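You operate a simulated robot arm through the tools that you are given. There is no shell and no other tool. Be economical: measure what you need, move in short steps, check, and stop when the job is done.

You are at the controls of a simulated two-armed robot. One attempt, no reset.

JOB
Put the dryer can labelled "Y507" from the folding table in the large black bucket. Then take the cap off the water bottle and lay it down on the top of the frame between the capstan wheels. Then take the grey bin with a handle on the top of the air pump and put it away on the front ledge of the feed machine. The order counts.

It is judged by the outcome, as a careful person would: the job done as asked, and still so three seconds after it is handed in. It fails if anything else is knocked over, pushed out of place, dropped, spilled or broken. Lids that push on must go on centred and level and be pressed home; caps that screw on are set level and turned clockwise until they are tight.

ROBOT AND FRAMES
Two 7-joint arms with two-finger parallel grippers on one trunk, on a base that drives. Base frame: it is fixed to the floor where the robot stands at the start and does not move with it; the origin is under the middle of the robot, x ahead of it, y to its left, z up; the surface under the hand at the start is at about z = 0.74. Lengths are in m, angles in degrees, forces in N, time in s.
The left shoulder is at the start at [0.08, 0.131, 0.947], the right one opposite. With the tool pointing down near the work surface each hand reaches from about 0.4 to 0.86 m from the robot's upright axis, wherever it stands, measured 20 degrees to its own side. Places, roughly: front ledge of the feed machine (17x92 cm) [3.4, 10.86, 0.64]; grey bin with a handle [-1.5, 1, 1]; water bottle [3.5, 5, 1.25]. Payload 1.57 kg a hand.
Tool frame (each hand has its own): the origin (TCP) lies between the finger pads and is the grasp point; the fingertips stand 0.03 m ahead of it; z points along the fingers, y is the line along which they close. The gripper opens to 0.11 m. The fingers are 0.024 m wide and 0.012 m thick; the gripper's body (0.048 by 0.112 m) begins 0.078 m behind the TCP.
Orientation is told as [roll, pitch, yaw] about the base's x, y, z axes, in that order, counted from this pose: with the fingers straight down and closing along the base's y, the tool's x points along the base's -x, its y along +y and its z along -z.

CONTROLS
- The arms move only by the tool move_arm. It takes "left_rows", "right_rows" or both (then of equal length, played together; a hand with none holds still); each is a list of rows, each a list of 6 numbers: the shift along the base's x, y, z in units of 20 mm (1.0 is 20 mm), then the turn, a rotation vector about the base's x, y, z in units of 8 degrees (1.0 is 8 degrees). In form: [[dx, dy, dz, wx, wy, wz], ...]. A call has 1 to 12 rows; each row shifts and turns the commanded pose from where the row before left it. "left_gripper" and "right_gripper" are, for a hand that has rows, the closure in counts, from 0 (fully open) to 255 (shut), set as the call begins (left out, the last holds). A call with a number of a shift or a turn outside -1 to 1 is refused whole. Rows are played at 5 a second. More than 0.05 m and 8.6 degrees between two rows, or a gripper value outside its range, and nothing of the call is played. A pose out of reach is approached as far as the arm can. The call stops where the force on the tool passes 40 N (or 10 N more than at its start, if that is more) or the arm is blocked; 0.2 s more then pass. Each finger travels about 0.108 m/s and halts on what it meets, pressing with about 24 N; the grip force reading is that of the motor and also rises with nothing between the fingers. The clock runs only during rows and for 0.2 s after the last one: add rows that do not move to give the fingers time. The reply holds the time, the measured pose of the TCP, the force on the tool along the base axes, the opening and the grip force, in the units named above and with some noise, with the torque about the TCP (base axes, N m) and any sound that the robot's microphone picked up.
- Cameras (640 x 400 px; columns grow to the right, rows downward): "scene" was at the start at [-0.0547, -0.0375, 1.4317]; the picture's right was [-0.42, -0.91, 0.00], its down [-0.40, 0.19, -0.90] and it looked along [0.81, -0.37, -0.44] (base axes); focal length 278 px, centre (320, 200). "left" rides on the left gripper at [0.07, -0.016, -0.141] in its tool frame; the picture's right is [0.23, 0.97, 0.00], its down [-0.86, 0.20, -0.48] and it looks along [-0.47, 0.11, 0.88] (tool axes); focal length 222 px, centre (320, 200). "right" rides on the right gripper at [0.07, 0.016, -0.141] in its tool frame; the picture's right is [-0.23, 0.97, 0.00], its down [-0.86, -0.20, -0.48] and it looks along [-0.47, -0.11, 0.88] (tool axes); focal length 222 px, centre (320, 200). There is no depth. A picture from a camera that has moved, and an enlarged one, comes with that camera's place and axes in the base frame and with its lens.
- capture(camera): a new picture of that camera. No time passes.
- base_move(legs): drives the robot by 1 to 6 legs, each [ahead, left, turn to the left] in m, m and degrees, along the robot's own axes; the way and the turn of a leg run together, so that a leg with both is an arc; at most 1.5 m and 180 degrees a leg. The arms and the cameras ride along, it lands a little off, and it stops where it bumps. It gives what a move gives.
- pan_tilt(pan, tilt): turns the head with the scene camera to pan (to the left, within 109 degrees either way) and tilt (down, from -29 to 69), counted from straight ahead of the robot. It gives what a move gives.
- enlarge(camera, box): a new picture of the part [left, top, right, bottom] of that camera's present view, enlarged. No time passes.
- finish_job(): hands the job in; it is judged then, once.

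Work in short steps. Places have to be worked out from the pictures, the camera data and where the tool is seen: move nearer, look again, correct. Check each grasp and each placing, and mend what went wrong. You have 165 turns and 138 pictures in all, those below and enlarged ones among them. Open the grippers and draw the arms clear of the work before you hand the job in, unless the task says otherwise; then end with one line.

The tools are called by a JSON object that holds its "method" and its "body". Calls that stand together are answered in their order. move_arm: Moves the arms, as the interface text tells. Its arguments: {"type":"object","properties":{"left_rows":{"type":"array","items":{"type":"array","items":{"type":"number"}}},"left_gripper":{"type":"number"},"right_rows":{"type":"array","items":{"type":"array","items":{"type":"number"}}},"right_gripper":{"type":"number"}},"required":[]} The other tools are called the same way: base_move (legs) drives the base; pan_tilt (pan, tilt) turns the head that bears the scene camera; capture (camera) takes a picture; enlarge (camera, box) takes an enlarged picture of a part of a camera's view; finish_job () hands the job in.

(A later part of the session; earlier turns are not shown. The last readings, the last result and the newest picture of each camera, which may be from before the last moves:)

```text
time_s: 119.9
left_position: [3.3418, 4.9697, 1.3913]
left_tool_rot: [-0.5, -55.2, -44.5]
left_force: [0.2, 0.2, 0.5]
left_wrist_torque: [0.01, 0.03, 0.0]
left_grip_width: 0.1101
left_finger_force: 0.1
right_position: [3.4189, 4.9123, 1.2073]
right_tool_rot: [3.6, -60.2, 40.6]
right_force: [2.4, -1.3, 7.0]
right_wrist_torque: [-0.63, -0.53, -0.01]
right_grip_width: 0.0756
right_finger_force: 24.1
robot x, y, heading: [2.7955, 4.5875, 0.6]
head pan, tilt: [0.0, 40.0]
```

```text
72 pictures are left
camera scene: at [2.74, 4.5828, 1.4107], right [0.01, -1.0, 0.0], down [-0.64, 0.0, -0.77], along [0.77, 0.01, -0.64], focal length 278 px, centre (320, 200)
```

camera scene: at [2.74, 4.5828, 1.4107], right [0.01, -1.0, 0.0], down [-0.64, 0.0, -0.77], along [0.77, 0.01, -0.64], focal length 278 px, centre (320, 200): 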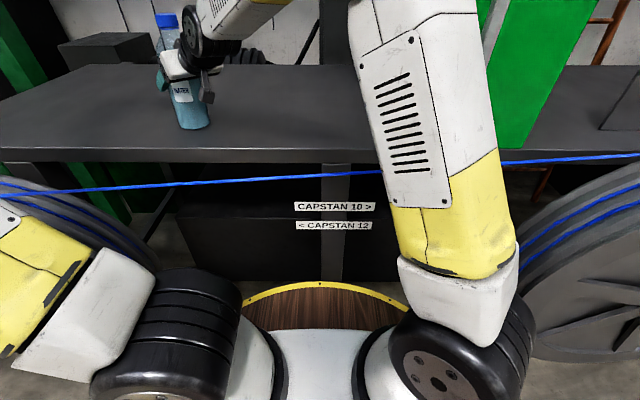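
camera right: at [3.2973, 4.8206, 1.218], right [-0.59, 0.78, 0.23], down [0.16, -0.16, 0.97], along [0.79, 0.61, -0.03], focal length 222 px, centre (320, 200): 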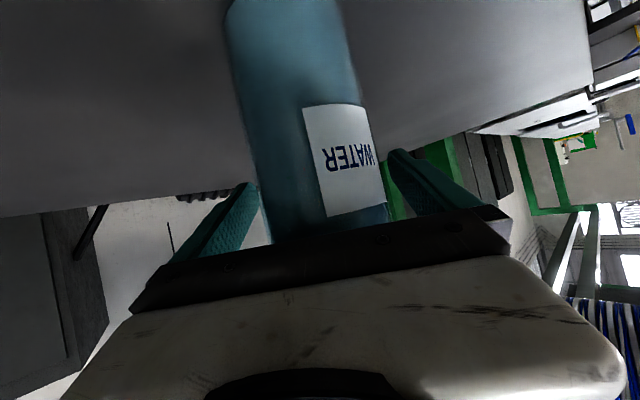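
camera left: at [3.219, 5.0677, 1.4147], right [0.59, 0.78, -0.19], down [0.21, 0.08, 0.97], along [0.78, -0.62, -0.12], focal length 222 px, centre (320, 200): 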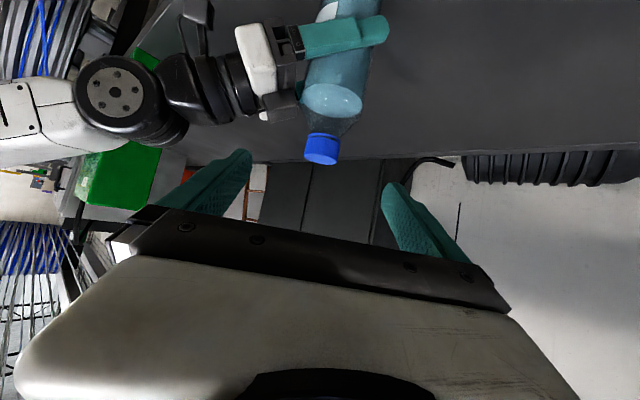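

Laterally centred. Advance onto the cap.

{"method": "move_arm", "body": {"left_rows": [[0.68, -0.68, -0.68, 0, 0, 0], [0.68, -0.68, -0.68, 0, 0, 0], [0.68, -0.68, -0.68, 0, 0, 0], [0.68, -0.68, -0.68, 0, 0, 0]]}}

{"method": "enlarge", "body": {"camera": "left", "box": [200, 80, 440, 230]}}

{"method": "enlarge", "body": {"camera": "scene", "box": [120, 0, 240, 80]}}

```text
time_s: 120.9
left_position: [3.3948, 4.9153, 1.3366]
left_tool_rot: [-0.3, -55.1, -44.6]
left_force: [0.7, -0.4, 0.1]
left_wrist_torque: [-0.01, 0.01, -0.01]
left_grip_width: 0.1099
left_finger_force: 0.0
right_position: [3.418, 4.9138, 1.2076]
right_tool_rot: [3.7, -60.2, 40.6]
right_force: [1.7, -1.7, 6.8]
right_wrist_torque: [-0.58, -0.48, 0.02]
right_grip_width: 0.0752
right_finger_force: 23.8
robot x, y, heading: [2.7951, 4.5845, 0.3]
head pan, tilt: [0.0, 40.0]
```

```text
2.67 times, centred on (320, 155) of left
camera zoom: at [3.2737, 5.0129, 1.3606], right [0.59, 0.78, -0.19], down [0.21, 0.08, 0.97], along [0.78, -0.62, -0.12], focal length 592 px, centre (320, 320)
```

zoom: 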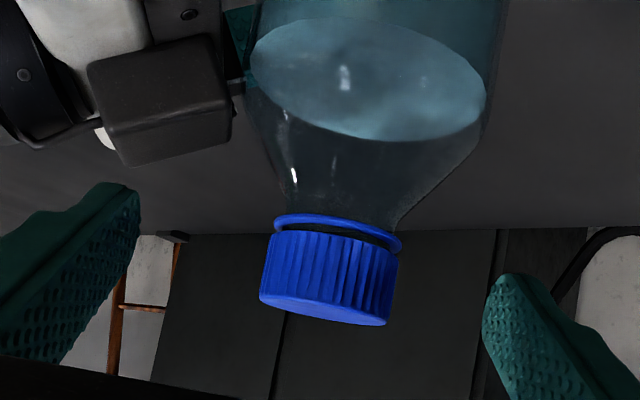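

```text
5.00 times, centred on (180, 40) of scene
camera zoom: at [2.74, 4.5829, 1.4106], right [0.01, -1.0, 0.0], down [-0.64, 0.0, -0.77], along [0.77, 0.01, -0.64], focal length 1389 px, centre (1020, 1000)
```

zoom: 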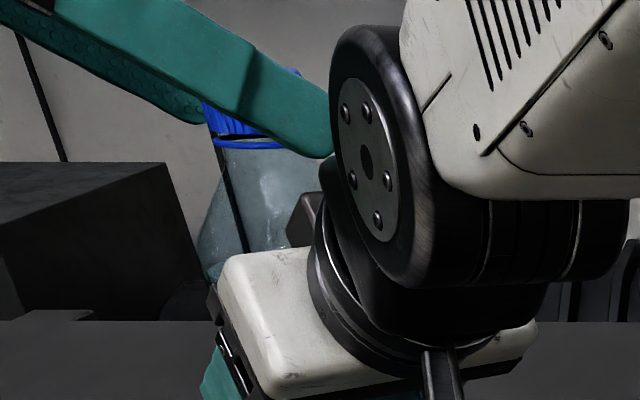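

Fingers straddle the cap properly. Close on the cap and check width.

{"method": "move_arm", "body": {"left_rows": [[0, 0, 0, 0, 0, 0], [0, 0, 0, 0, 0, 0], [0, 0, 0, 0, 0, 0], [0, 0, 0, 0, 0, 0]], "left_gripper": 255}}

{"method": "enlarge", "body": {"camera": "left", "box": [200, 80, 440, 230]}}

```text
time_s: 121.9
left_position: [3.3947, 4.9151, 1.3369]
left_tool_rot: [-0.3, -55.2, -44.7]
left_force: [9.5, 7.0, 0.5]
left_wrist_torque: [0.41, -0.33, 0.25]
left_grip_width: 0.0383
left_finger_force: 24.3
right_position: [3.4182, 4.9131, 1.2068]
right_tool_rot: [3.6, -60.3, 40.5]
right_force: [-12.4, -10.3, 6.2]
right_wrist_torque: [-0.39, -0.71, -0.29]
right_grip_width: 0.0751
right_finger_force: 24.2
robot x, y, heading: [2.7927, 4.5827, 0.3]
head pan, tilt: [0.0, 40.0]
```

```text
2.67 times, centred on (320, 155) of left
camera zoom: at [3.2734, 5.0134, 1.3607], right [0.59, 0.78, -0.19], down [0.21, 0.08, 0.97], along [0.78, -0.62, -0.12], focal length 592 px, centre (320, 320)
```

zoom: 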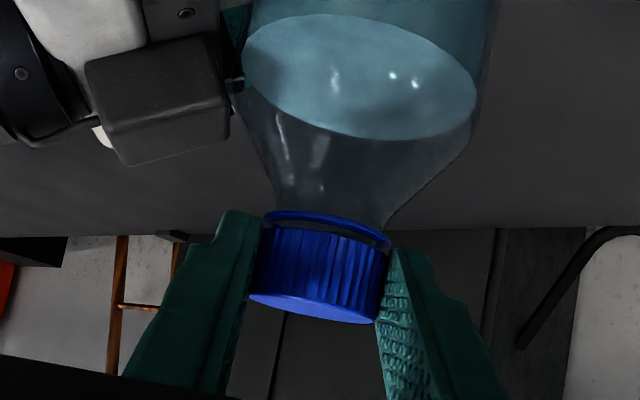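

Cap gripped (38 mm). I relieve the side load by 2–3 mm and make the first counter-clockwise stroke of ~45°.

{"method": "move_arm", "body": {"left_rows": [[0.12, 0.12, 0, 0, 0, 0], [-0.02, -0.05, 0, 0, 0, 0.7], [-0.02, -0.05, 0, 0, 0, 0.94], [-0.02, -0.06, 0, 0, 0, 0.94], [-0.02, -0.06, 0, 0, 0, 0.94], [-0.02, -0.06, 0, 0, 0, 0.94], [-0.02, -0.06, 0, 0, 0, 0.94]]}}

{"method": "enlarge", "body": {"camera": "left", "box": [200, 80, 440, 230]}}

{"method": "capture", "body": {"camera": "scene"}}

```text
time_s: 123.5
left_position: [3.396, 4.9091, 1.3373]
left_tool_rot: [-0.3, -55.3, -1.4]
left_force: [-3.4, -6.2, 3.8]
left_wrist_torque: [-0.27, 0.46, -0.16]
left_grip_width: 0.0378
left_finger_force: 24.1
right_position: [3.4181, 4.9113, 1.2088]
right_tool_rot: [3.5, -60.2, 40.7]
right_force: [4.2, 1.1, 1.5]
right_wrist_torque: [-0.87, -0.52, -0.12]
right_grip_width: 0.0721
right_finger_force: 23.5
robot x, y, heading: [2.7931, 4.5864, 0.3]
head pan, tilt: [0.0, 40.0]
```

```text
2.67 times, centred on (320, 155) of left
camera zoom: at [3.2397, 4.898, 1.3607], right [-0.1, 0.98, -0.19], down [0.1, 0.2, 0.97], along [0.99, 0.08, -0.12], focal length 592 px, centre (320, 320)
```

zoom: 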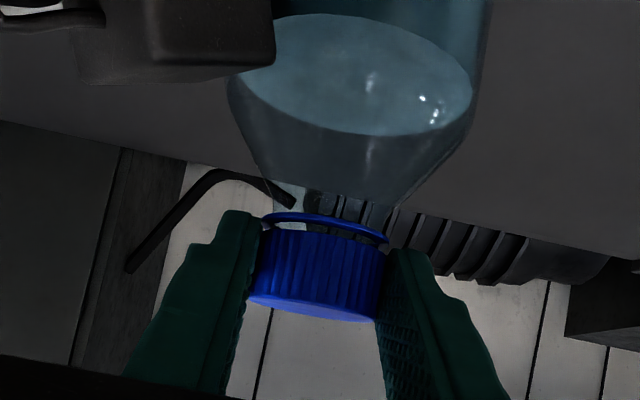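

```text
67 pictures are left
camera scene: at [2.74, 4.5829, 1.4106], right [0.01, -1.0, 0.0], down [-0.64, 0.0, -0.77], along [0.77, 0.01, -0.64], focal length 278 px, centre (320, 200)
```

scene: 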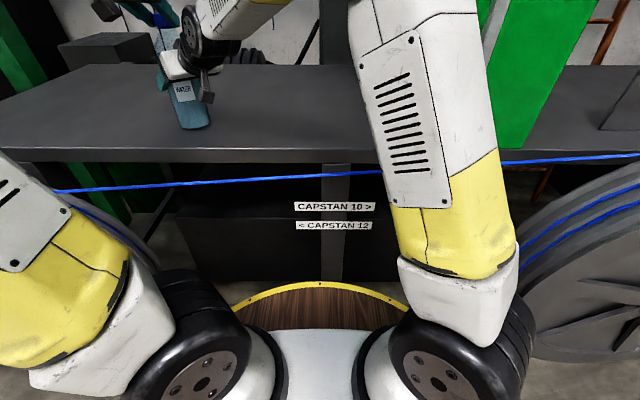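

Let me check that the bottle didn't turn or tilt with it.

{"method": "enlarge", "body": {"camera": "scene", "box": [120, 0, 280, 140]}}

```text
2.86 times, centred on (200, 70) of scene
camera zoom: at [2.74, 4.5829, 1.4106], right [0.01, -1.0, 0.0], down [-0.64, 0.0, -0.77], along [0.77, 0.01, -0.64], focal length 794 px, centre (663, 571)
```

zoom: 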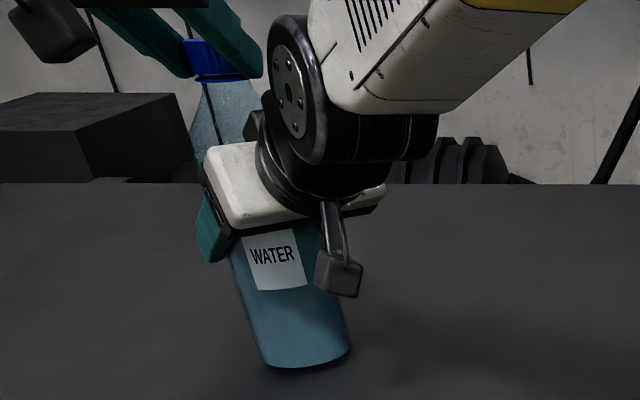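

The bottle held without spinning (only a slight lean). Next ratchet cycle: open, rotate back to −50°, regrip, turn to +5°.

{"method": "move_arm", "body": {"left_rows": [[0, 0, 0, 0, 0, 0], [0, 0, 0, 0, 0, 0], [0.04, 0.03, 0, 0, 0, -0.87], [0.04, 0.03, 0, 0, 0, -0.87], [0.04, 0.03, 0, 0, 0, -0.87], [0.04, 0.03, 0, 0, 0, -0.87], [0.04, 0.03, 0, 0, 0, -0.87], [0.04, 0.03, 0, 0, 0, -0.87], [0.04, 0.03, 0, 0, 0, -0.87]], "left_gripper": 0}}

{"method": "move_arm", "body": {"left_rows": [[0, 0, 0, 0, 0, 0], [0, 0, 0, 0, 0, 0], [0, 0, 0, 0, 0, 0], [-0.02, -0.05, 0, 0, 0, 0.98], [-0.02, -0.05, 0, 0, 0, 0.98], [-0.02, -0.05, 0, 0, 0, 0.98], [-0.02, -0.06, 0, 0, 0, 0.98], [-0.02, -0.06, 0, 0, 0, 0.98], [-0.02, -0.06, 0, 0, 0, 0.98], [-0.02, -0.06, 0, 0, 0, 0.98]], "left_gripper": 255}}

{"method": "enlarge", "body": {"camera": "left", "box": [200, 80, 440, 230]}}

{"method": "enlarge", "body": {"camera": "scene", "box": [120, 0, 280, 140]}}

```text
time_s: 125.5
left_position: [3.4022, 4.915, 1.3373]
left_tool_rot: [-0.5, -55.1, -50.3]
left_force: [0.1, -0.6, 1.3]
left_wrist_torque: [0.04, -0.02, 0.01]
left_grip_width: 0.11
left_finger_force: 0.0
right_position: [3.418, 4.9126, 1.2081]
right_tool_rot: [3.5, -60.2, 40.7]
right_force: [1.6, -0.3, 0.2]
right_wrist_torque: [0.11, -0.47, 0.02]
right_grip_width: 0.0717
right_finger_force: 24.4
robot x, y, heading: [2.7926, 4.5811, 0.5]
head pan, tilt: [0.0, 40.0]
```

```text
time_s: 127.7
left_position: [3.3985, 4.9045, 1.3367]
left_tool_rot: [-0.6, -55.2, 4.9]
left_force: [-2.9, -9.0, 2.5]
left_wrist_torque: [-0.36, 0.49, -0.16]
left_grip_width: 0.0383
left_finger_force: 24.1
right_position: [3.4187, 4.9133, 1.207]
right_tool_rot: [3.3, -60.2, 40.8]
right_force: [5.1, 7.4, 0.4]
right_wrist_torque: [-0.98, -0.32, -0.06]
right_grip_width: 0.0718
right_finger_force: 23.9
robot x, y, heading: [2.7943, 4.581, 0.5]
head pan, tilt: [0.0, 40.0]
```

```text
2.67 times, centred on (320, 155) of left
camera zoom: at [3.2449, 4.8773, 1.3605], right [-0.2, 0.96, -0.19], down [0.08, 0.21, 0.97], along [0.98, 0.18, -0.12], focal length 592 px, centre (320, 320)
```

zoom: 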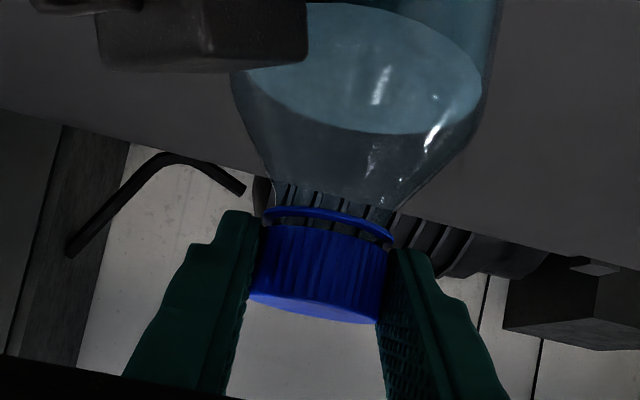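

```text
2.86 times, centred on (200, 70) of scene
camera zoom: at [2.7402, 4.5831, 1.4107], right [0.01, -1.0, 0.0], down [-0.64, 0.0, -0.77], along [0.77, 0.01, -0.64], focal length 794 px, centre (663, 571)
```

zoom: 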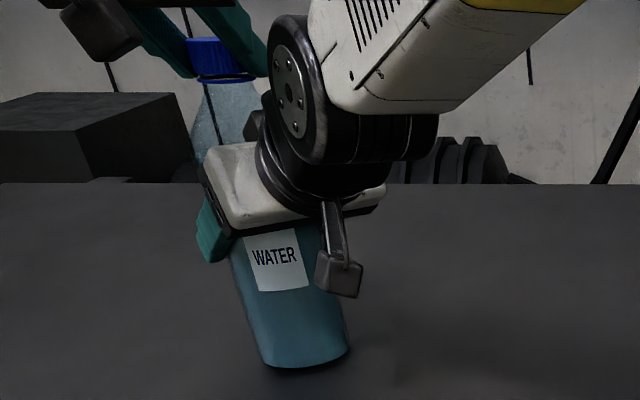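

Cap is turning relative to the bottle. Two more ratchet cycles with slightly corrected centre.

{"method": "move_arm", "body": {"left_rows": [[0, 0, 0, 0, 0, 0], [0, 0, 0, 0, 0, 0], [0.023, 0.036, 0.01, 0, 0, -0.98], [0.023, 0.036, 0.01, 0, 0, -0.98], [0.023, 0.036, 0.01, 0, 0, -0.98], [0.023, 0.036, 0.01, 0, 0, -0.98], [0.023, 0.036, 0.01, 0, 0, -0.98], [0.023, 0.036, 0, 0, 0, -0.98], [0.023, 0.036, 0, 0, 0, -0.98]], "left_gripper": 0}}

{"method": "move_arm", "body": {"left_rows": [[0, 0, 0, 0, 0, 0], [0, 0, 0, 0, 0, 0], [0, 0, 0, 0, 0, 0], [-0.026, -0.06, 0, 0, 0, 0.98], [-0.026, -0.06, 0, 0, 0, 0.98], [-0.026, -0.06, 0, 0, 0, 0.98], [-0.026, -0.06, 0, 0, 0, 0.98], [-0.026, -0.06, 0, 0, 0, 0.98], [-0.026, -0.06, 0, 0, 0, 0.98], [-0.026, -0.06, 0, 0, 0, 0.98]], "left_gripper": 255}}

{"method": "move_arm", "body": {"left_rows": [[0, 0, 0, 0, 0, 0], [0, 0, 0, 0, 0, 0], [0.026, 0.06, 0.01, 0, 0, -0.98], [0.026, 0.06, 0.01, 0, 0, -0.98], [0.026, 0.06, 0.01, 0, 0, -0.98], [0.026, 0.06, 0.01, 0, 0, -0.98], [0.026, 0.06, 0.01, 0, 0, -0.98], [0.026, 0.06, 0, 0, 0, -0.98], [0.026, 0.06, 0, 0, 0, -0.98]], "left_gripper": 0}}

{"method": "enlarge", "body": {"camera": "left", "box": [200, 80, 440, 230]}}

{"method": "move_arm", "body": {"left_rows": [[0, 0, 0, 0, 0, 0], [0, 0, 0, 0, 0, 0], [0, 0, 0, 0, 0, 0], [-0.026, -0.06, 0, 0, 0, 0.98], [-0.026, -0.06, 0, 0, 0, 0.98], [-0.026, -0.06, 0, 0, 0, 0.98], [-0.026, -0.06, 0, 0, 0, 0.98], [-0.026, -0.06, 0, 0, 0, 0.98], [-0.026, -0.06, 0, 0, 0, 0.98], [-0.026, -0.06, 0, 0, 0, 0.98]], "left_gripper": 255}}

{"method": "enlarge", "body": {"camera": "left", "box": [200, 80, 440, 230]}}

```text
time_s: 129.7
left_position: [3.4012, 4.9115, 1.3387]
left_tool_rot: [-0.5, -55.2, -50.2]
left_force: [-0.6, 0.8, -0.3]
left_wrist_torque: [0.02, -0.01, 0.05]
left_grip_width: 0.11
left_finger_force: 0.2
right_position: [3.4181, 4.9126, 1.2073]
right_tool_rot: [3.7, -60.2, 40.6]
right_force: [1.5, 0.9, -0.6]
right_wrist_torque: [0.07, -0.28, 0.03]
right_grip_width: 0.0713
right_finger_force: 24.0
robot x, y, heading: [2.796, 4.5807, 0.5]
head pan, tilt: [0.0, 40.0]
```

```text
time_s: 131.9
left_position: [3.3985, 4.9017, 1.3376]
left_tool_rot: [-0.3, -55.4, 4.7]
left_force: [1.0, -5.2, 3.8]
left_wrist_torque: [-0.13, -0.29, -0.09]
left_grip_width: 0.0379
left_finger_force: 24.2
right_position: [3.4185, 4.9126, 1.2073]
right_tool_rot: [3.4, -60.2, 40.8]
right_force: [0.2, 3.5, -1.0]
right_wrist_torque: [-0.98, -0.32, 0.03]
right_grip_width: 0.0715
right_finger_force: 23.6
robot x, y, heading: [2.7913, 4.5846, 0.1]
head pan, tilt: [0.0, 40.0]
```

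```text
time_s: 133.9
left_position: [3.4016, 4.9112, 1.3395]
left_tool_rot: [-0.5, -55.2, -50.2]
left_force: [-0.3, 0.3, 0.6]
left_wrist_torque: [0.0, 0.03, 0.03]
left_grip_width: 0.11
left_finger_force: 0.1
right_position: [3.4197, 4.9118, 1.2065]
right_tool_rot: [3.7, -60.2, 40.5]
right_force: [1.3, -0.5, -0.3]
right_wrist_torque: [-0.13, -0.32, 0.07]
right_grip_width: 0.0717
right_finger_force: 24.3
robot x, y, heading: [2.797, 4.5846, 0.1]
head pan, tilt: [0.0, 40.0]
```

```text
2.67 times, centred on (320, 155) of left
camera zoom: at [3.2904, 5.0215, 1.3623], right [0.67, 0.72, -0.19], down [0.22, 0.06, 0.97], along [0.71, -0.69, -0.12], focal length 592 px, centre (320, 320)
```

zoom: 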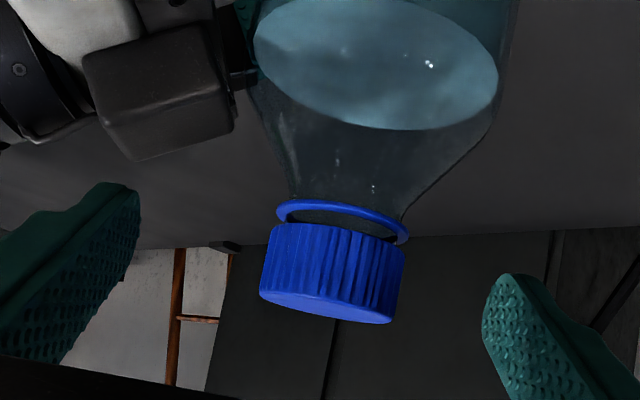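

```text
time_s: 136.1
left_position: [3.398, 4.9026, 1.3399]
left_tool_rot: [-0.4, -55.3, 4.8]
left_force: [-0.8, -4.8, 7.4]
left_wrist_torque: [0.06, -0.32, -0.08]
left_grip_width: 0.038
left_finger_force: 24.0
right_position: [3.4181, 4.9132, 1.2071]
right_tool_rot: [3.4, -60.2, 40.8]
right_force: [1.8, 5.6, 0.4]
right_wrist_torque: [-1.04, -0.26, 0.08]
right_grip_width: 0.0718
right_finger_force: 24.3
robot x, y, heading: [2.7925, 4.5817, 0.7]
head pan, tilt: [0.0, 40.0]
```

```text
2.67 times, centred on (320, 155) of left
camera zoom: at [3.2448, 4.8741, 1.3626], right [-0.2, 0.96, -0.19], down [0.08, 0.21, 0.97], along [0.98, 0.18, -0.12], focal length 592 px, centre (320, 320)
```

zoom: 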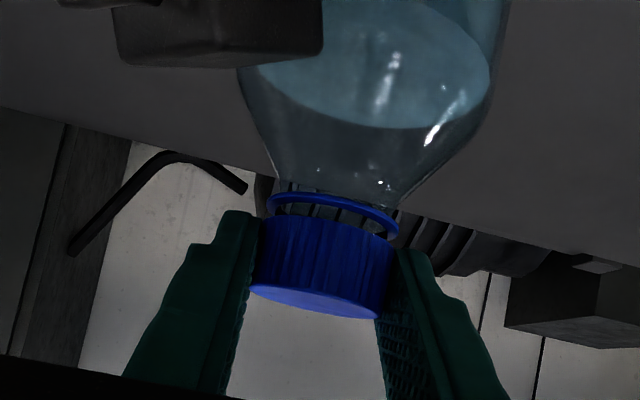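

The gap to the tamper ring is growing — it's unscrewing. Continue two more cycles, rising 2 mm each.

{"method": "move_arm", "body": {"left_rows": [[0, 0, 0, 0, 0, 0], [0, 0, 0, 0, 0, 0], [0.026, 0.055, 0.03, 0, 0, -0.98], [0.026, 0.055, 0.03, 0, 0, -0.98], [0.026, 0.055, 0.03, 0, 0, -0.98], [0.026, 0.055, 0.03, 0, 0, -0.98], [0.026, 0.055, 0.02, 0, 0, -0.98], [0.026, 0.055, 0, 0, 0, -0.98], [0.026, 0.055, 0, 0, 0, -0.98]], "left_gripper": 0}}

{"method": "move_arm", "body": {"left_rows": [[0, 0, 0, 0, 0, 0], [0, 0, 0, 0, 0, 0], [0, 0, 0, 0, 0, 0], [-0.026, -0.06, 0, 0, 0, 0.98], [-0.026, -0.06, 0, 0, 0, 0.98], [-0.026, -0.06, 0, 0, 0, 0.98], [-0.026, -0.06, 0.01, 0, 0, 0.98], [-0.026, -0.06, 0.01, 0, 0, 0.98], [-0.026, -0.06, 0.01, 0, 0, 0.98], [-0.026, -0.06, 0.01, 0, 0, 0.98]], "left_gripper": 255}}

{"method": "move_arm", "body": {"left_rows": [[0, 0, 0, 0, 0, 0], [0, 0, 0, 0, 0, 0], [0.026, 0.06, 0.01, 0, 0, -0.98], [0.026, 0.06, 0.01, 0, 0, -0.98], [0.026, 0.06, 0.01, 0, 0, -0.98], [0.026, 0.06, 0.01, 0, 0, -0.98], [0.026, 0.06, 0.01, 0, 0, -0.98], [0.026, 0.06, 0, 0, 0, -0.98], [0.026, 0.06, 0, 0, 0, -0.98]], "left_gripper": 0}}

{"method": "move_arm", "body": {"left_rows": [[0, 0, 0, 0, 0, 0], [0, 0, 0, 0, 0, 0], [0, 0, 0, 0, 0, 0], [-0.026, -0.06, 0, 0, 0, 0.98], [-0.026, -0.06, 0, 0, 0, 0.98], [-0.026, -0.06, 0, 0, 0, 0.98], [-0.026, -0.06, 0.01, 0, 0, 0.98], [-0.026, -0.06, 0.01, 0, 0, 0.98], [-0.026, -0.06, 0.01, 0, 0, 0.98], [-0.026, -0.06, 0.01, 0, 0, 0.98]], "left_gripper": 255}}

{"method": "enlarge", "body": {"camera": "left", "box": [200, 80, 440, 230]}}

```text
time_s: 138.1
left_position: [3.4017, 4.9113, 1.3419]
left_tool_rot: [-0.4, -55.2, -50.2]
left_force: [-0.1, 0.2, 0.7]
left_wrist_torque: [-0.01, -0.04, 0.01]
left_grip_width: 0.1101
left_finger_force: 0.0
right_position: [3.4202, 4.9129, 1.2065]
right_tool_rot: [3.6, -60.2, 40.5]
right_force: [1.7, 1.2, 0.2]
right_wrist_torque: [0.01, -0.24, 0.07]
right_grip_width: 0.0717
right_finger_force: 24.2
robot x, y, heading: [2.7935, 4.5839, 0.4]
head pan, tilt: [0.0, 40.0]
```

```text
time_s: 140.3
left_position: [3.3978, 4.9018, 1.3438]
left_tool_rot: [-0.4, -55.2, 4.7]
left_force: [-1.5, -5.5, -0.5]
left_wrist_torque: [-0.06, 0.02, -0.05]
left_grip_width: 0.0381
left_finger_force: 24.1
right_position: [3.4197, 4.9124, 1.2066]
right_tool_rot: [3.5, -60.2, 40.6]
right_force: [4.9, 4.3, 0.7]
right_wrist_torque: [-0.99, 0.15, 0.11]
right_grip_width: 0.0717
right_finger_force: 24.2
robot x, y, heading: [2.7936, 4.5798, 0.4]
head pan, tilt: [0.0, 40.0]
```

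```text
time_s: 142.3
left_position: [3.4011, 4.9112, 1.3449]
left_tool_rot: [-0.3, -55.2, -50.4]
left_force: [0.3, -0.5, 0.0]
left_wrist_torque: [0.03, -0.03, 0.02]
left_grip_width: 0.11
left_finger_force: 0.1
right_position: [3.4194, 4.9118, 1.2077]
right_tool_rot: [3.6, -60.1, 40.5]
right_force: [1.4, 0.8, -0.9]
right_wrist_torque: [-0.13, -0.27, 0.07]
right_grip_width: 0.0715
right_finger_force: 23.6
robot x, y, heading: [2.7935, 4.5849, 0.7]
head pan, tilt: [0.0, 40.0]
```

```text
time_s: 144.5
left_position: [3.399, 4.9014, 1.3456]
left_tool_rot: [-0.3, -55.2, 4.8]
left_force: [-1.0, -3.9, 4.0]
left_wrist_torque: [-0.01, -0.09, -0.12]
left_grip_width: 0.0382
left_finger_force: 23.9
right_position: [3.4178, 4.9127, 1.2079]
right_tool_rot: [3.5, -60.2, 40.7]
right_force: [2.8, 3.0, -0.7]
right_wrist_torque: [-0.99, -0.26, 0.13]
right_grip_width: 0.0718
right_finger_force: 24.1
robot x, y, heading: [2.7922, 4.58, 0.4]
head pan, tilt: [0.0, 40.0]
```

```text
2.67 times, centred on (320, 155) of left
camera zoom: at [3.2445, 4.8733, 1.3678], right [-0.2, 0.96, -0.19], down [0.08, 0.21, 0.97], along [0.98, 0.18, -0.12], focal length 592 px, centre (320, 320)
```

zoom: 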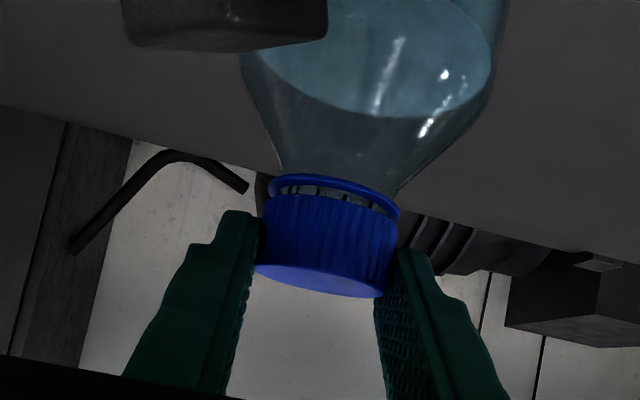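

I test whether the cap is free: lift gently 6 mm and look at forces.

{"method": "move_arm", "body": {"left_rows": [[0, 0, 0.15, 0, 0, 0], [0, 0, 0.15, 0, 0, 0]]}}

{"method": "enlarge", "body": {"camera": "left", "box": [200, 80, 440, 230]}}

```text
time_s: 145.1
left_position: [3.3981, 4.9027, 1.3503]
left_tool_rot: [-0.4, -55.1, 4.8]
left_force: [-0.1, -5.5, -4.5]
left_wrist_torque: [-0.03, 0.09, -0.06]
left_grip_width: 0.0382
left_finger_force: 23.8
right_position: [3.4186, 4.913, 1.2068]
right_tool_rot: [3.7, -60.2, 40.6]
right_force: [1.0, 3.7, 0.6]
right_wrist_torque: [-0.96, -0.09, -0.02]
right_grip_width: 0.0716
right_finger_force: 23.7
robot x, y, heading: [2.7938, 4.5804, 0.5]
head pan, tilt: [0.0, 40.0]
```

```text
2.67 times, centred on (320, 155) of left
camera zoom: at [3.2444, 4.8737, 1.3735], right [-0.21, 0.96, -0.19], down [0.08, 0.21, 0.97], along [0.98, 0.18, -0.12], focal length 592 px, centre (320, 320)
```

zoom: 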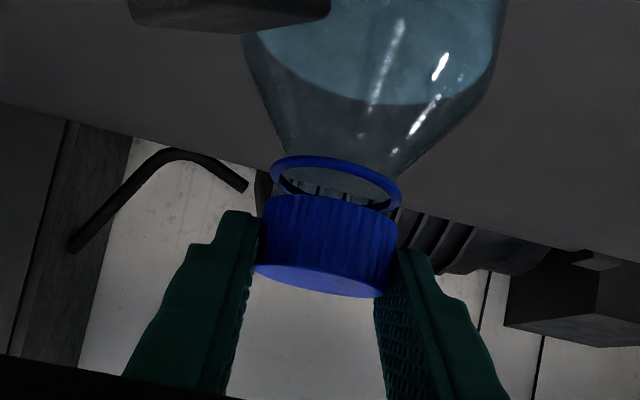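

The cap comes off with the hand. Lift further.

{"method": "move_arm", "body": {"left_rows": [[0, 0, 0.4, 0, 0, 0], [0, 0, 0.6, 0, 0, 0], [0, 0, 0.8, 0, 0, 0], [0, 0, 0.8, 0, 0, 0]]}}

{"method": "enlarge", "body": {"camera": "left", "box": [200, 40, 440, 230]}}

{"method": "enlarge", "body": {"camera": "scene", "box": [80, 0, 280, 140]}}

```text
time_s: 146.1
left_position: [3.3982, 4.9017, 1.4031]
left_tool_rot: [-0.4, -55.2, 4.8]
left_force: [-0.1, 0.0, -1.0]
left_wrist_torque: [0.01, -0.01, 0.03]
left_grip_width: 0.0379
left_finger_force: 23.6
right_position: [3.4177, 4.9126, 1.2077]
right_tool_rot: [3.6, -60.2, 40.7]
right_force: [-1.4, 2.1, 0.9]
right_wrist_torque: [-0.07, 0.04, -0.04]
right_grip_width: 0.0718
right_finger_force: 24.5
robot x, y, heading: [2.794, 4.5847, 0.6]
head pan, tilt: [0.0, 40.0]
```

```text
2.11 times, centred on (320, 135) of left
camera zoom: at [3.2442, 4.8741, 1.4259], right [-0.21, 0.96, -0.19], down [0.08, 0.21, 0.97], along [0.98, 0.19, -0.12], focal length 468 px, centre (320, 337)
```

zoom: 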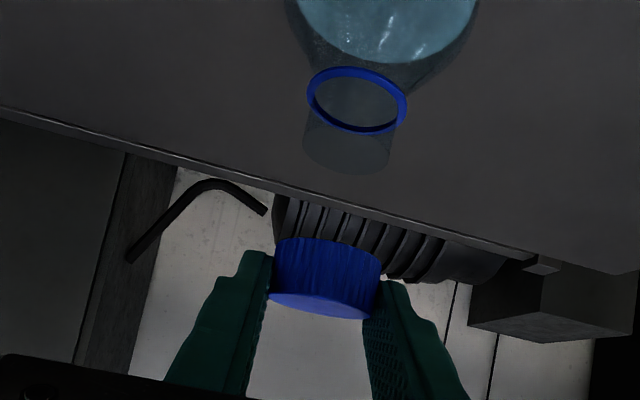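

```text
2.86 times, centred on (180, 70) of scene
camera zoom: at [2.7401, 4.5831, 1.4107], right [0.01, -1.0, 0.0], down [-0.64, 0.0, -0.77], along [0.77, 0.01, -0.64], focal length 794 px, centre (720, 571)
```

zoom: 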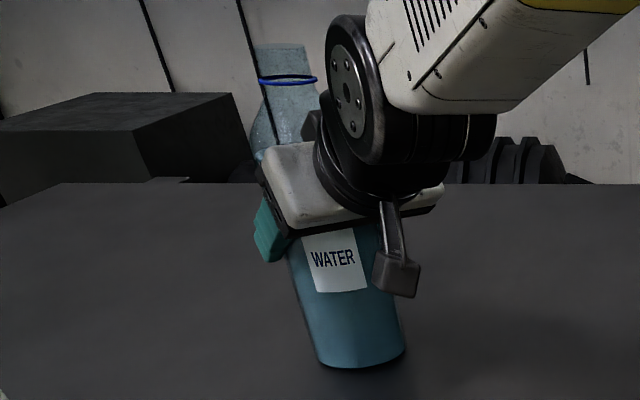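

Cap is off and in the left hand. I raise the left hand a bit more and release the bottle gently with the right (partial opening first).

{"method": "move_arm", "body": {"left_rows": [[0, 0.5, 0.8, 0, 0, 0], [0, 0.5, 0.8, 0, 0, 0], [0, 0.5, 0.8, 0, 0, 0], [0, 0.5, 0, 0, 0, 0]]}}

{"method": "move_arm", "body": {"right_rows": [[0, 0, 0, 0, 0, 0], [0, 0, 0, 0, 0, 0]], "right_gripper": 75}}

{"method": "enlarge", "body": {"camera": "scene", "box": [80, 0, 280, 140]}}

{"method": "capture", "body": {"camera": "right"}}

```text
time_s: 147.1
left_position: [3.3979, 4.9428, 1.4522]
left_tool_rot: [-0.4, -55.1, 4.7]
left_force: [-0.1, 0.8, -0.9]
left_wrist_torque: [0.0, -0.04, -0.01]
left_grip_width: 0.0378
left_finger_force: 23.9
right_position: [3.4188, 4.9123, 1.2074]
right_tool_rot: [3.6, -60.2, 40.6]
right_force: [-1.1, 0.8, 0.2]
right_wrist_torque: [-0.13, 0.02, -0.02]
right_grip_width: 0.0717
right_finger_force: 23.8
robot x, y, heading: [2.7979, 4.5813, 0.4]
head pan, tilt: [0.0, 40.0]
```

```text
time_s: 147.7
left_position: [3.3993, 4.9429, 1.451]
left_tool_rot: [-0.4, -55.3, 4.8]
left_force: [0.1, -0.4, 0.2]
left_wrist_torque: [-0.02, -0.01, 0.02]
left_grip_width: 0.0382
left_finger_force: 24.2
right_position: [3.419, 4.9117, 1.2066]
right_tool_rot: [3.6, -60.2, 40.6]
right_force: [0.2, 0.0, -0.3]
right_wrist_torque: [0.01, 0.01, -0.01]
right_grip_width: 0.0783
right_finger_force: 0.7
robot x, y, heading: [2.7897, 4.5813, 0.3]
head pan, tilt: [0.0, 40.0]
```

```text
2.86 times, centred on (180, 70) of scene
camera zoom: at [2.7402, 4.583, 1.4107], right [0.01, -1.0, 0.0], down [-0.64, 0.0, -0.77], along [0.77, 0.01, -0.64], focal length 794 px, centre (720, 571)
```

zoom: 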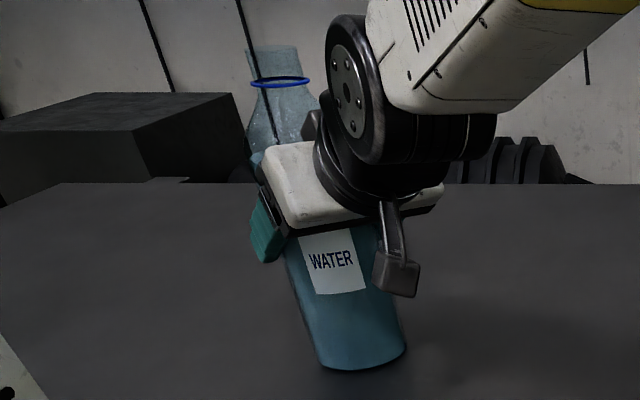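

```text
56 pictures are left
camera right: at [3.2932, 4.8162, 1.2175], right [-0.59, 0.78, 0.23], down [0.17, -0.16, 0.97], along [0.79, 0.61, -0.03], focal length 222 px, centre (320, 200)
```

right: 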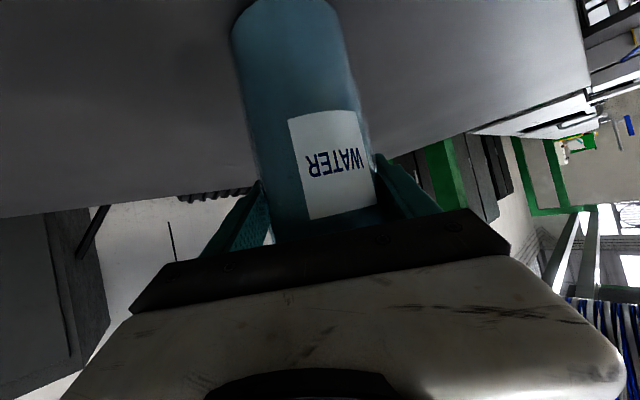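

Bottle stands free. Open fully and withdraw the right hand straight back.

{"method": "move_arm", "body": {"right_rows": [[0, 0, 0, 0, 0, 0], [0, 0, 0, 0, 0, 0], [-0.5, -0.5, 0, 0, 0, 0], [-0.7, -0.7, 0, 0, 0, 0], [-0.7, -0.7, 0, 0, 0, 0], [-0.7, -0.7, 0, 0, 0, 0], [-0.7, -0.7, 0, 0, 0, 0], [-0.7, -0.7, 0, 0, 0, 0], [-0.7, -0.7, 0, 0, 0, 0], [-0.7, -0.7, 0, 0, 0, 0], [-0.7, -0.7, 0, 0, 0, 0], [-0.7, -0.7, 0, 0, 0, 0]], "right_gripper": 0}}

{"method": "capture", "body": {"camera": "scene"}}

```text
time_s: 150.3
left_position: [3.3982, 4.9427, 1.4508]
left_tool_rot: [-0.4, -55.2, 4.8]
left_force: [0.9, 0.5, 0.0]
left_wrist_torque: [-0.01, -0.01, 0.01]
left_grip_width: 0.0381
left_finger_force: 24.0
right_position: [3.2821, 4.7764, 1.2062]
right_tool_rot: [3.4, -60.1, 40.7]
right_force: [-0.1, 1.0, -0.6]
right_wrist_torque: [0.0, 0.0, 0.01]
right_grip_width: 0.1097
right_finger_force: 0.0
robot x, y, heading: [2.7958, 4.5813, 0.5]
head pan, tilt: [0.0, 40.0]
```

```text
55 pictures are left
camera scene: at [2.7403, 4.5831, 1.4107], right [0.01, -1.0, 0.0], down [-0.64, 0.0, -0.77], along [0.77, 0.01, -0.64], focal length 278 px, centre (320, 200)
```

scene: 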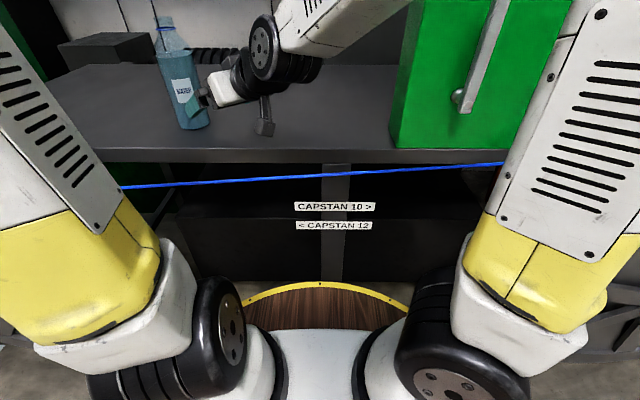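

Withdraw the right hand further away and up.

{"method": "move_arm", "body": {"right_rows": [[-0.67, -1, 0.4, 0, 0, 0], [-0.67, -1, 0.4, 0, 0, 0], [-0.67, -1, 0.4, 0, 0, 0], [-0.67, -1, 0.4, 0, 0, 0], [-0.67, -1, 0.4, 0, 0, 0], [-0.67, -1, 0.4, 0, 0, 0], [-0.67, -1, 0.4, 0, 0, 0], [-0.67, -1, 0.4, 0, 0, 0], [-0.67, -1, 0.4, 0, 0, 0], [-0.67, -1, 0.4, 0, 0, 0], [-0.67, -1, 0.4, 0, 0, 0], [-0.67, -1, 0.4, 0, 0, 0]]}}

{"method": "capture", "body": {"camera": "scene"}}

```text
time_s: 152.9
left_position: [3.3988, 4.9427, 1.4514]
left_tool_rot: [-0.4, -55.2, 4.8]
left_force: [-0.1, 0.4, -0.6]
left_wrist_torque: [0.0, -0.04, -0.04]
left_grip_width: 0.0378
left_finger_force: 23.9
right_position: [3.1215, 4.5356, 1.3034]
right_tool_rot: [3.5, -60.2, 40.6]
right_force: [0.9, -0.8, 0.4]
right_wrist_torque: [-0.06, 0.02, 0.02]
right_grip_width: 0.1102
right_finger_force: 0.1
robot x, y, heading: [2.7954, 4.5817, 0.4]
head pan, tilt: [0.0, 40.0]
```

```text
54 pictures are left
camera scene: at [2.7403, 4.583, 1.4107], right [0.01, -1.0, 0.0], down [-0.64, 0.0, -0.77], along [0.77, 0.01, -0.64], focal length 278 px, centre (320, 200)
```

scene: 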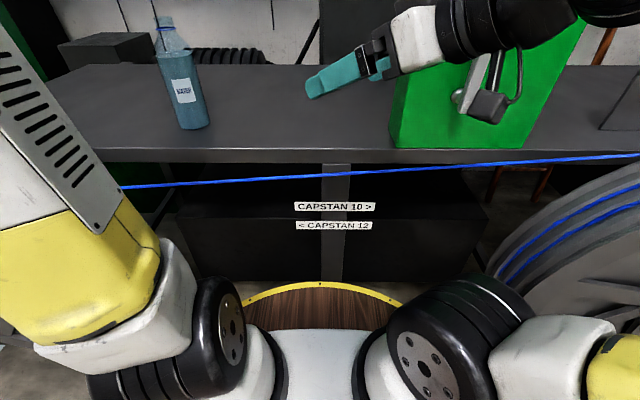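

Shift the right hand further aside; carry the cap over (z 1.45) to y≈4.73.

{"method": "move_arm", "body": {"left_rows": [[0.1, -0.97, 0, 0, 0, 0], [0.1, -0.97, 0, 0, 0, 0], [0.1, -0.97, 0, 0, 0, 0], [0.1, -0.97, 0, 0, 0, 0], [0.1, -0.97, 0, 0, 0, 0], [0.1, -0.97, 0, 0, 0, 0], [0.1, -0.97, 0, 0, 0, 0], [0.1, -0.97, 0, 0, 0, 0], [0.1, -0.97, 0, 0, 0, 0], [0.1, -0.97, 0, 0, 0, 0], [0.1, -0.97, 0, 0, 0, 0]], "right_rows": [[-0.5, -1, 0, 0, 0, 0], [-0.5, -1, 0, 0, 0, 0], [-0.5, -1, 0, 0, 0, 0], [-0.5, -1, 0, 0, 0, 0], [-0.5, -1, 0, 0, 0, 0], [0, 0, 0, 0, 0, 0], [0, 0, 0, 0, 0, 0], [0, 0, 0, 0, 0, 0], [0, 0, 0, 0, 0, 0], [0, 0, 0, 0, 0, 0], [0, 0, 0, 0, 0, 0]]}}

{"method": "capture", "body": {"camera": "left"}}

{"method": "capture", "body": {"camera": "scene"}}

```text
time_s: 155.3
left_position: [3.4206, 4.7295, 1.4515]
left_tool_rot: [-0.3, -55.1, 4.8]
left_force: [-0.2, -0.2, -0.1]
left_wrist_torque: [-0.02, 0.01, -0.01]
left_grip_width: 0.0379
left_finger_force: 23.9
right_position: [3.0726, 4.4373, 1.302]
right_tool_rot: [3.5, -60.2, 40.6]
right_force: [-0.2, 0.1, -0.3]
right_wrist_torque: [0.02, -0.01, -0.02]
right_grip_width: 0.11
right_finger_force: 0.0
robot x, y, heading: [2.7932, 4.5854, 0.6]
head pan, tilt: [0.0, 40.0]
```

```text
53 pictures are left
camera left: at [3.2667, 4.7007, 1.4736], right [-0.21, 0.96, -0.19], down [0.08, 0.21, 0.97], along [0.98, 0.19, -0.12], focal length 222 px, centre (320, 200)
```

left: 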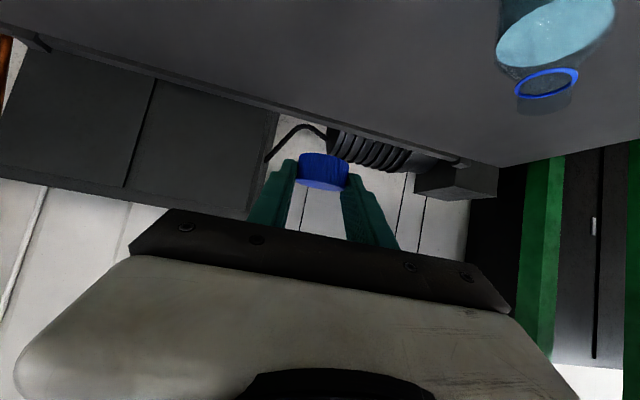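

```text
52 pictures are left
camera scene: at [2.74, 4.583, 1.4106], right [0.01, -1.0, 0.0], down [-0.64, 0.0, -0.77], along [0.77, 0.01, -0.64], focal length 278 px, centre (320, 200)
```

scene: 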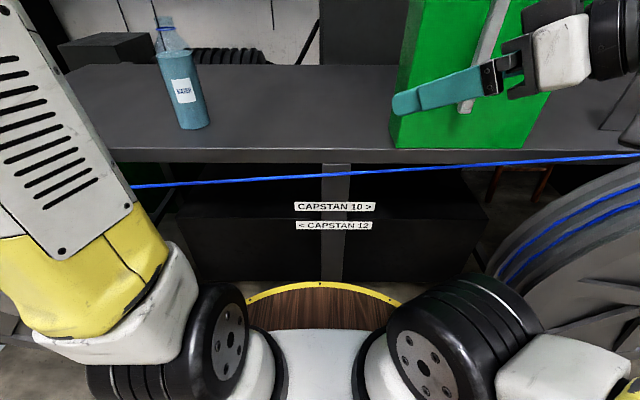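

Lower the cap toward the frame top.

{"method": "move_arm", "body": {"left_rows": [[0, 0, -1, 0, 0, 0], [0, 0, -1, 0, 0, 0], [0, 0, -1, 0, 0, 0], [0, 0, -1, 0, 0, 0], [0, 0, -1, 0, 0, 0], [0, 0, -1, 0, 0, 0], [0, 0, -1, 0, 0, 0], [0, 0, -1, 0, 0, 0], [0, 0, -1, 0, 0, 0], [0, 0, -1, 0, 0, 0], [0, 0, -1, 0, 0, 0], [0, 0, -1, 0, 0, 0]]}}

{"method": "capture", "body": {"camera": "scene"}}

```text
time_s: 157.9
left_position: [3.4214, 4.7301, 1.2103]
left_tool_rot: [-0.4, -55.1, 4.8]
left_force: [0.2, 0.2, -0.1]
left_wrist_torque: [0.02, -0.01, 0.0]
left_grip_width: 0.038
left_finger_force: 23.8
right_position: [3.0719, 4.4364, 1.3022]
right_tool_rot: [3.6, -60.2, 40.5]
right_force: [-0.7, 0.2, -0.5]
right_wrist_torque: [-0.04, 0.0, 0.0]
right_grip_width: 0.1104
right_finger_force: 0.2
robot x, y, heading: [2.7916, 4.5858, 0.3]
head pan, tilt: [0.0, 40.0]
```

```text
51 pictures are left
camera scene: at [2.74, 4.5828, 1.4106], right [0.01, -1.0, 0.0], down [-0.64, 0.0, -0.77], along [0.77, 0.01, -0.64], focal length 278 px, centre (320, 200)
```

scene: 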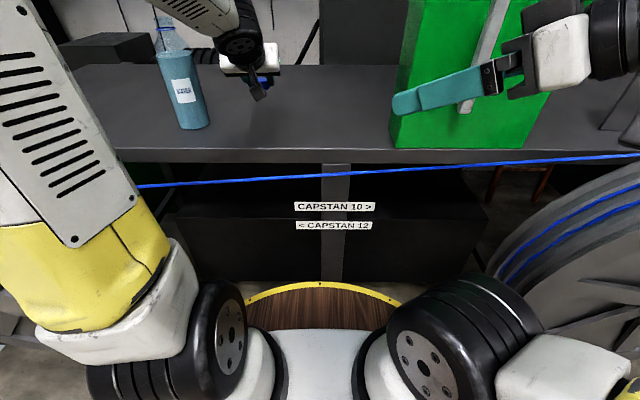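

Continue down slowly to near contact.

{"method": "move_arm", "body": {"left_rows": [[0, 0, -0.7, 0, 0, 0], [0, 0, -0.7, 0, 0, 0], [0, 0, -0.7, 0, 0, 0], [0, 0, -0.7, 0, 0, 0], [0, 0, -0.4, 0, 0, 0]]}}

{"method": "enlarge", "body": {"camera": "left", "box": [200, 80, 440, 230]}}

{"method": "enlarge", "body": {"camera": "scene", "box": [120, 0, 320, 140]}}

```text
time_s: 159.1
left_position: [3.4204, 4.7298, 1.1469]
left_tool_rot: [-0.5, -55.2, 4.8]
left_force: [0.4, 0.8, -0.2]
left_wrist_torque: [-0.01, 0.0, 0.02]
left_grip_width: 0.0379
left_finger_force: 24.4
right_position: [3.0722, 4.4368, 1.303]
right_tool_rot: [3.5, -60.2, 40.5]
right_force: [-0.2, -0.1, -0.5]
right_wrist_torque: [0.0, -0.03, 0.0]
right_grip_width: 0.1099
right_finger_force: 0.1
robot x, y, heading: [2.7925, 4.5805, 0.3]
head pan, tilt: [0.0, 40.0]
```

```text
2.67 times, centred on (320, 155) of left
camera zoom: at [3.266, 4.7007, 1.1704], right [-0.2, 0.96, -0.19], down [0.08, 0.21, 0.97], along [0.98, 0.18, -0.12], focal length 592 px, centre (320, 320)
```

zoom: 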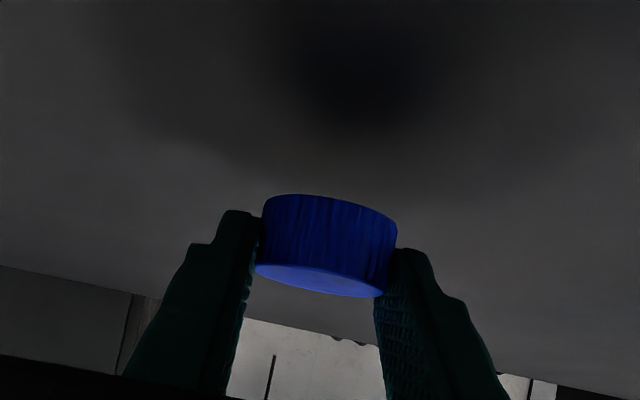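

```text
2.86 times, centred on (220, 70) of scene
camera zoom: at [2.74, 4.5828, 1.4107], right [0.01, -1.0, 0.0], down [-0.64, 0.0, -0.77], along [0.77, 0.01, -0.64], focal length 794 px, centre (606, 571)
```

zoom: 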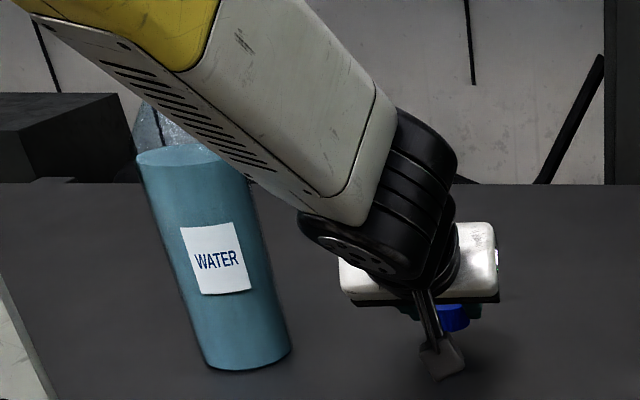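

The cap's lower rim is the lowest part. Step down until contact.

{"method": "move_arm", "body": {"left_rows": [[0, 0, -0.2, 0, 0, 0], [0, 0, -0.2, 0, 0, 0], [0, 0, -0.15, 0, 0, 0]]}}

{"method": "enlarge", "body": {"camera": "left", "box": [200, 80, 440, 230]}}

```text
time_s: 159.9
left_position: [3.4204, 4.7289, 1.1357]
left_tool_rot: [-0.3, -55.1, 4.7]
left_force: [0.7, -0.7, -0.8]
left_wrist_torque: [-0.01, 0.02, 0.0]
left_grip_width: 0.0382
left_finger_force: 23.7
right_position: [3.072, 4.4375, 1.3026]
right_tool_rot: [3.6, -60.1, 40.6]
right_force: [0.7, -0.1, 0.0]
right_wrist_torque: [-0.01, 0.01, -0.01]
right_grip_width: 0.1102
right_finger_force: 0.0
robot x, y, heading: [2.7927, 4.5822, 0.4]
head pan, tilt: [0.0, 40.0]
```

```text
2.67 times, centred on (320, 155) of left
camera zoom: at [3.2661, 4.701, 1.1592], right [-0.2, 0.96, -0.19], down [0.08, 0.21, 0.97], along [0.98, 0.18, -0.12], focal length 592 px, centre (320, 320)
```

zoom: 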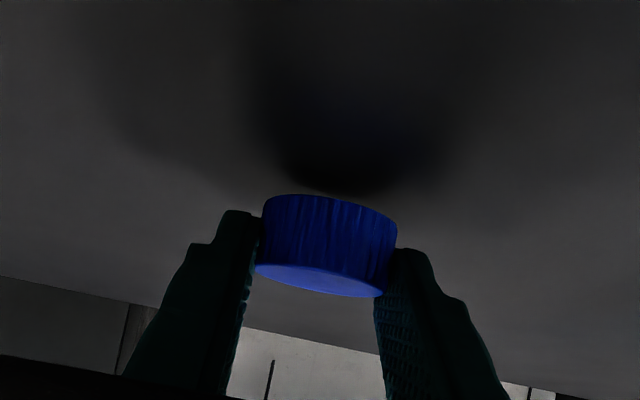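

Shadow converging; continue stepping with finer increments.

{"method": "move_arm", "body": {"left_rows": [[0, 0, -0.1, 0, 0, 0], [0, 0, -0.1, 0, 0, 0]]}}

{"method": "move_arm", "body": {"left_rows": [[0, 0, -0.1, 0, 0, 0], [0, 0, -0.05, 0, 0, 0]]}}

```text
time_s: 160.5
left_position: [3.4191, 4.7296, 1.1322]
left_tool_rot: [-0.4, -55.2, 4.8]
left_force: [0.8, 0.2, -0.5]
left_wrist_torque: [0.0, -0.01, 0.03]
left_grip_width: 0.0381
left_finger_force: 23.7
right_position: [3.0732, 4.4376, 1.3021]
right_tool_rot: [3.6, -60.2, 40.8]
right_force: [0.2, 1.4, 0.8]
right_wrist_torque: [0.0, 0.03, 0.01]
right_grip_width: 0.1099
right_finger_force: 0.0
robot x, y, heading: [2.7915, 4.5813, 0.5]
head pan, tilt: [0.0, 40.0]
```

```text
time_s: 161.1
left_position: [3.4189, 4.7285, 1.1296]
left_tool_rot: [-0.4, -55.2, 4.8]
left_force: [1.2, 1.0, 0.0]
left_wrist_torque: [-0.01, -0.01, -0.03]
left_grip_width: 0.0381
left_finger_force: 23.7
right_position: [3.072, 4.4369, 1.3029]
right_tool_rot: [3.7, -60.2, 40.6]
right_force: [0.2, -0.2, 0.2]
right_wrist_torque: [0.02, -0.01, 0.01]
right_grip_width: 0.1099
right_finger_force: 0.1
robot x, y, heading: [2.7911, 4.5819, 0.4]
head pan, tilt: [0.0, 40.0]
```

Not yet in contact; a few more millimetre steps.

{"method": "move_arm", "body": {"left_rows": [[0, 0, -0.1, 0, 0, 0], [0, 0, -0.1, 0, 0, 0]]}}

{"method": "enlarge", "body": {"camera": "left", "box": [200, 80, 440, 230]}}

```text
time_s: 161.7
left_position: [3.4197, 4.7296, 1.1277]
left_tool_rot: [-0.3, -55.6, 4.7]
left_force: [-4.4, -1.8, 19.2]
left_wrist_torque: [0.01, -0.51, -0.05]
left_grip_width: 0.038
left_finger_force: 24.2
right_position: [3.0717, 4.4366, 1.3039]
right_tool_rot: [3.6, -60.2, 40.6]
right_force: [0.0, -0.1, 0.3]
right_wrist_torque: [0.01, 0.01, 0.02]
right_grip_width: 0.11
right_finger_force: 0.1
robot x, y, heading: [2.7902, 4.5826, 0.2]
head pan, tilt: [0.0, 40.0]
```

```text
2.67 times, centred on (320, 155) of left
camera zoom: at [3.2662, 4.7004, 1.15], right [-0.2, 0.96, -0.19], down [0.07, 0.21, 0.98], along [0.98, 0.19, -0.11], focal length 592 px, centre (320, 320)
```

zoom: 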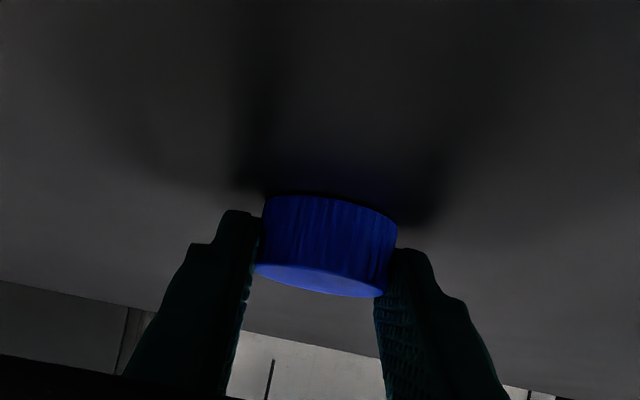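

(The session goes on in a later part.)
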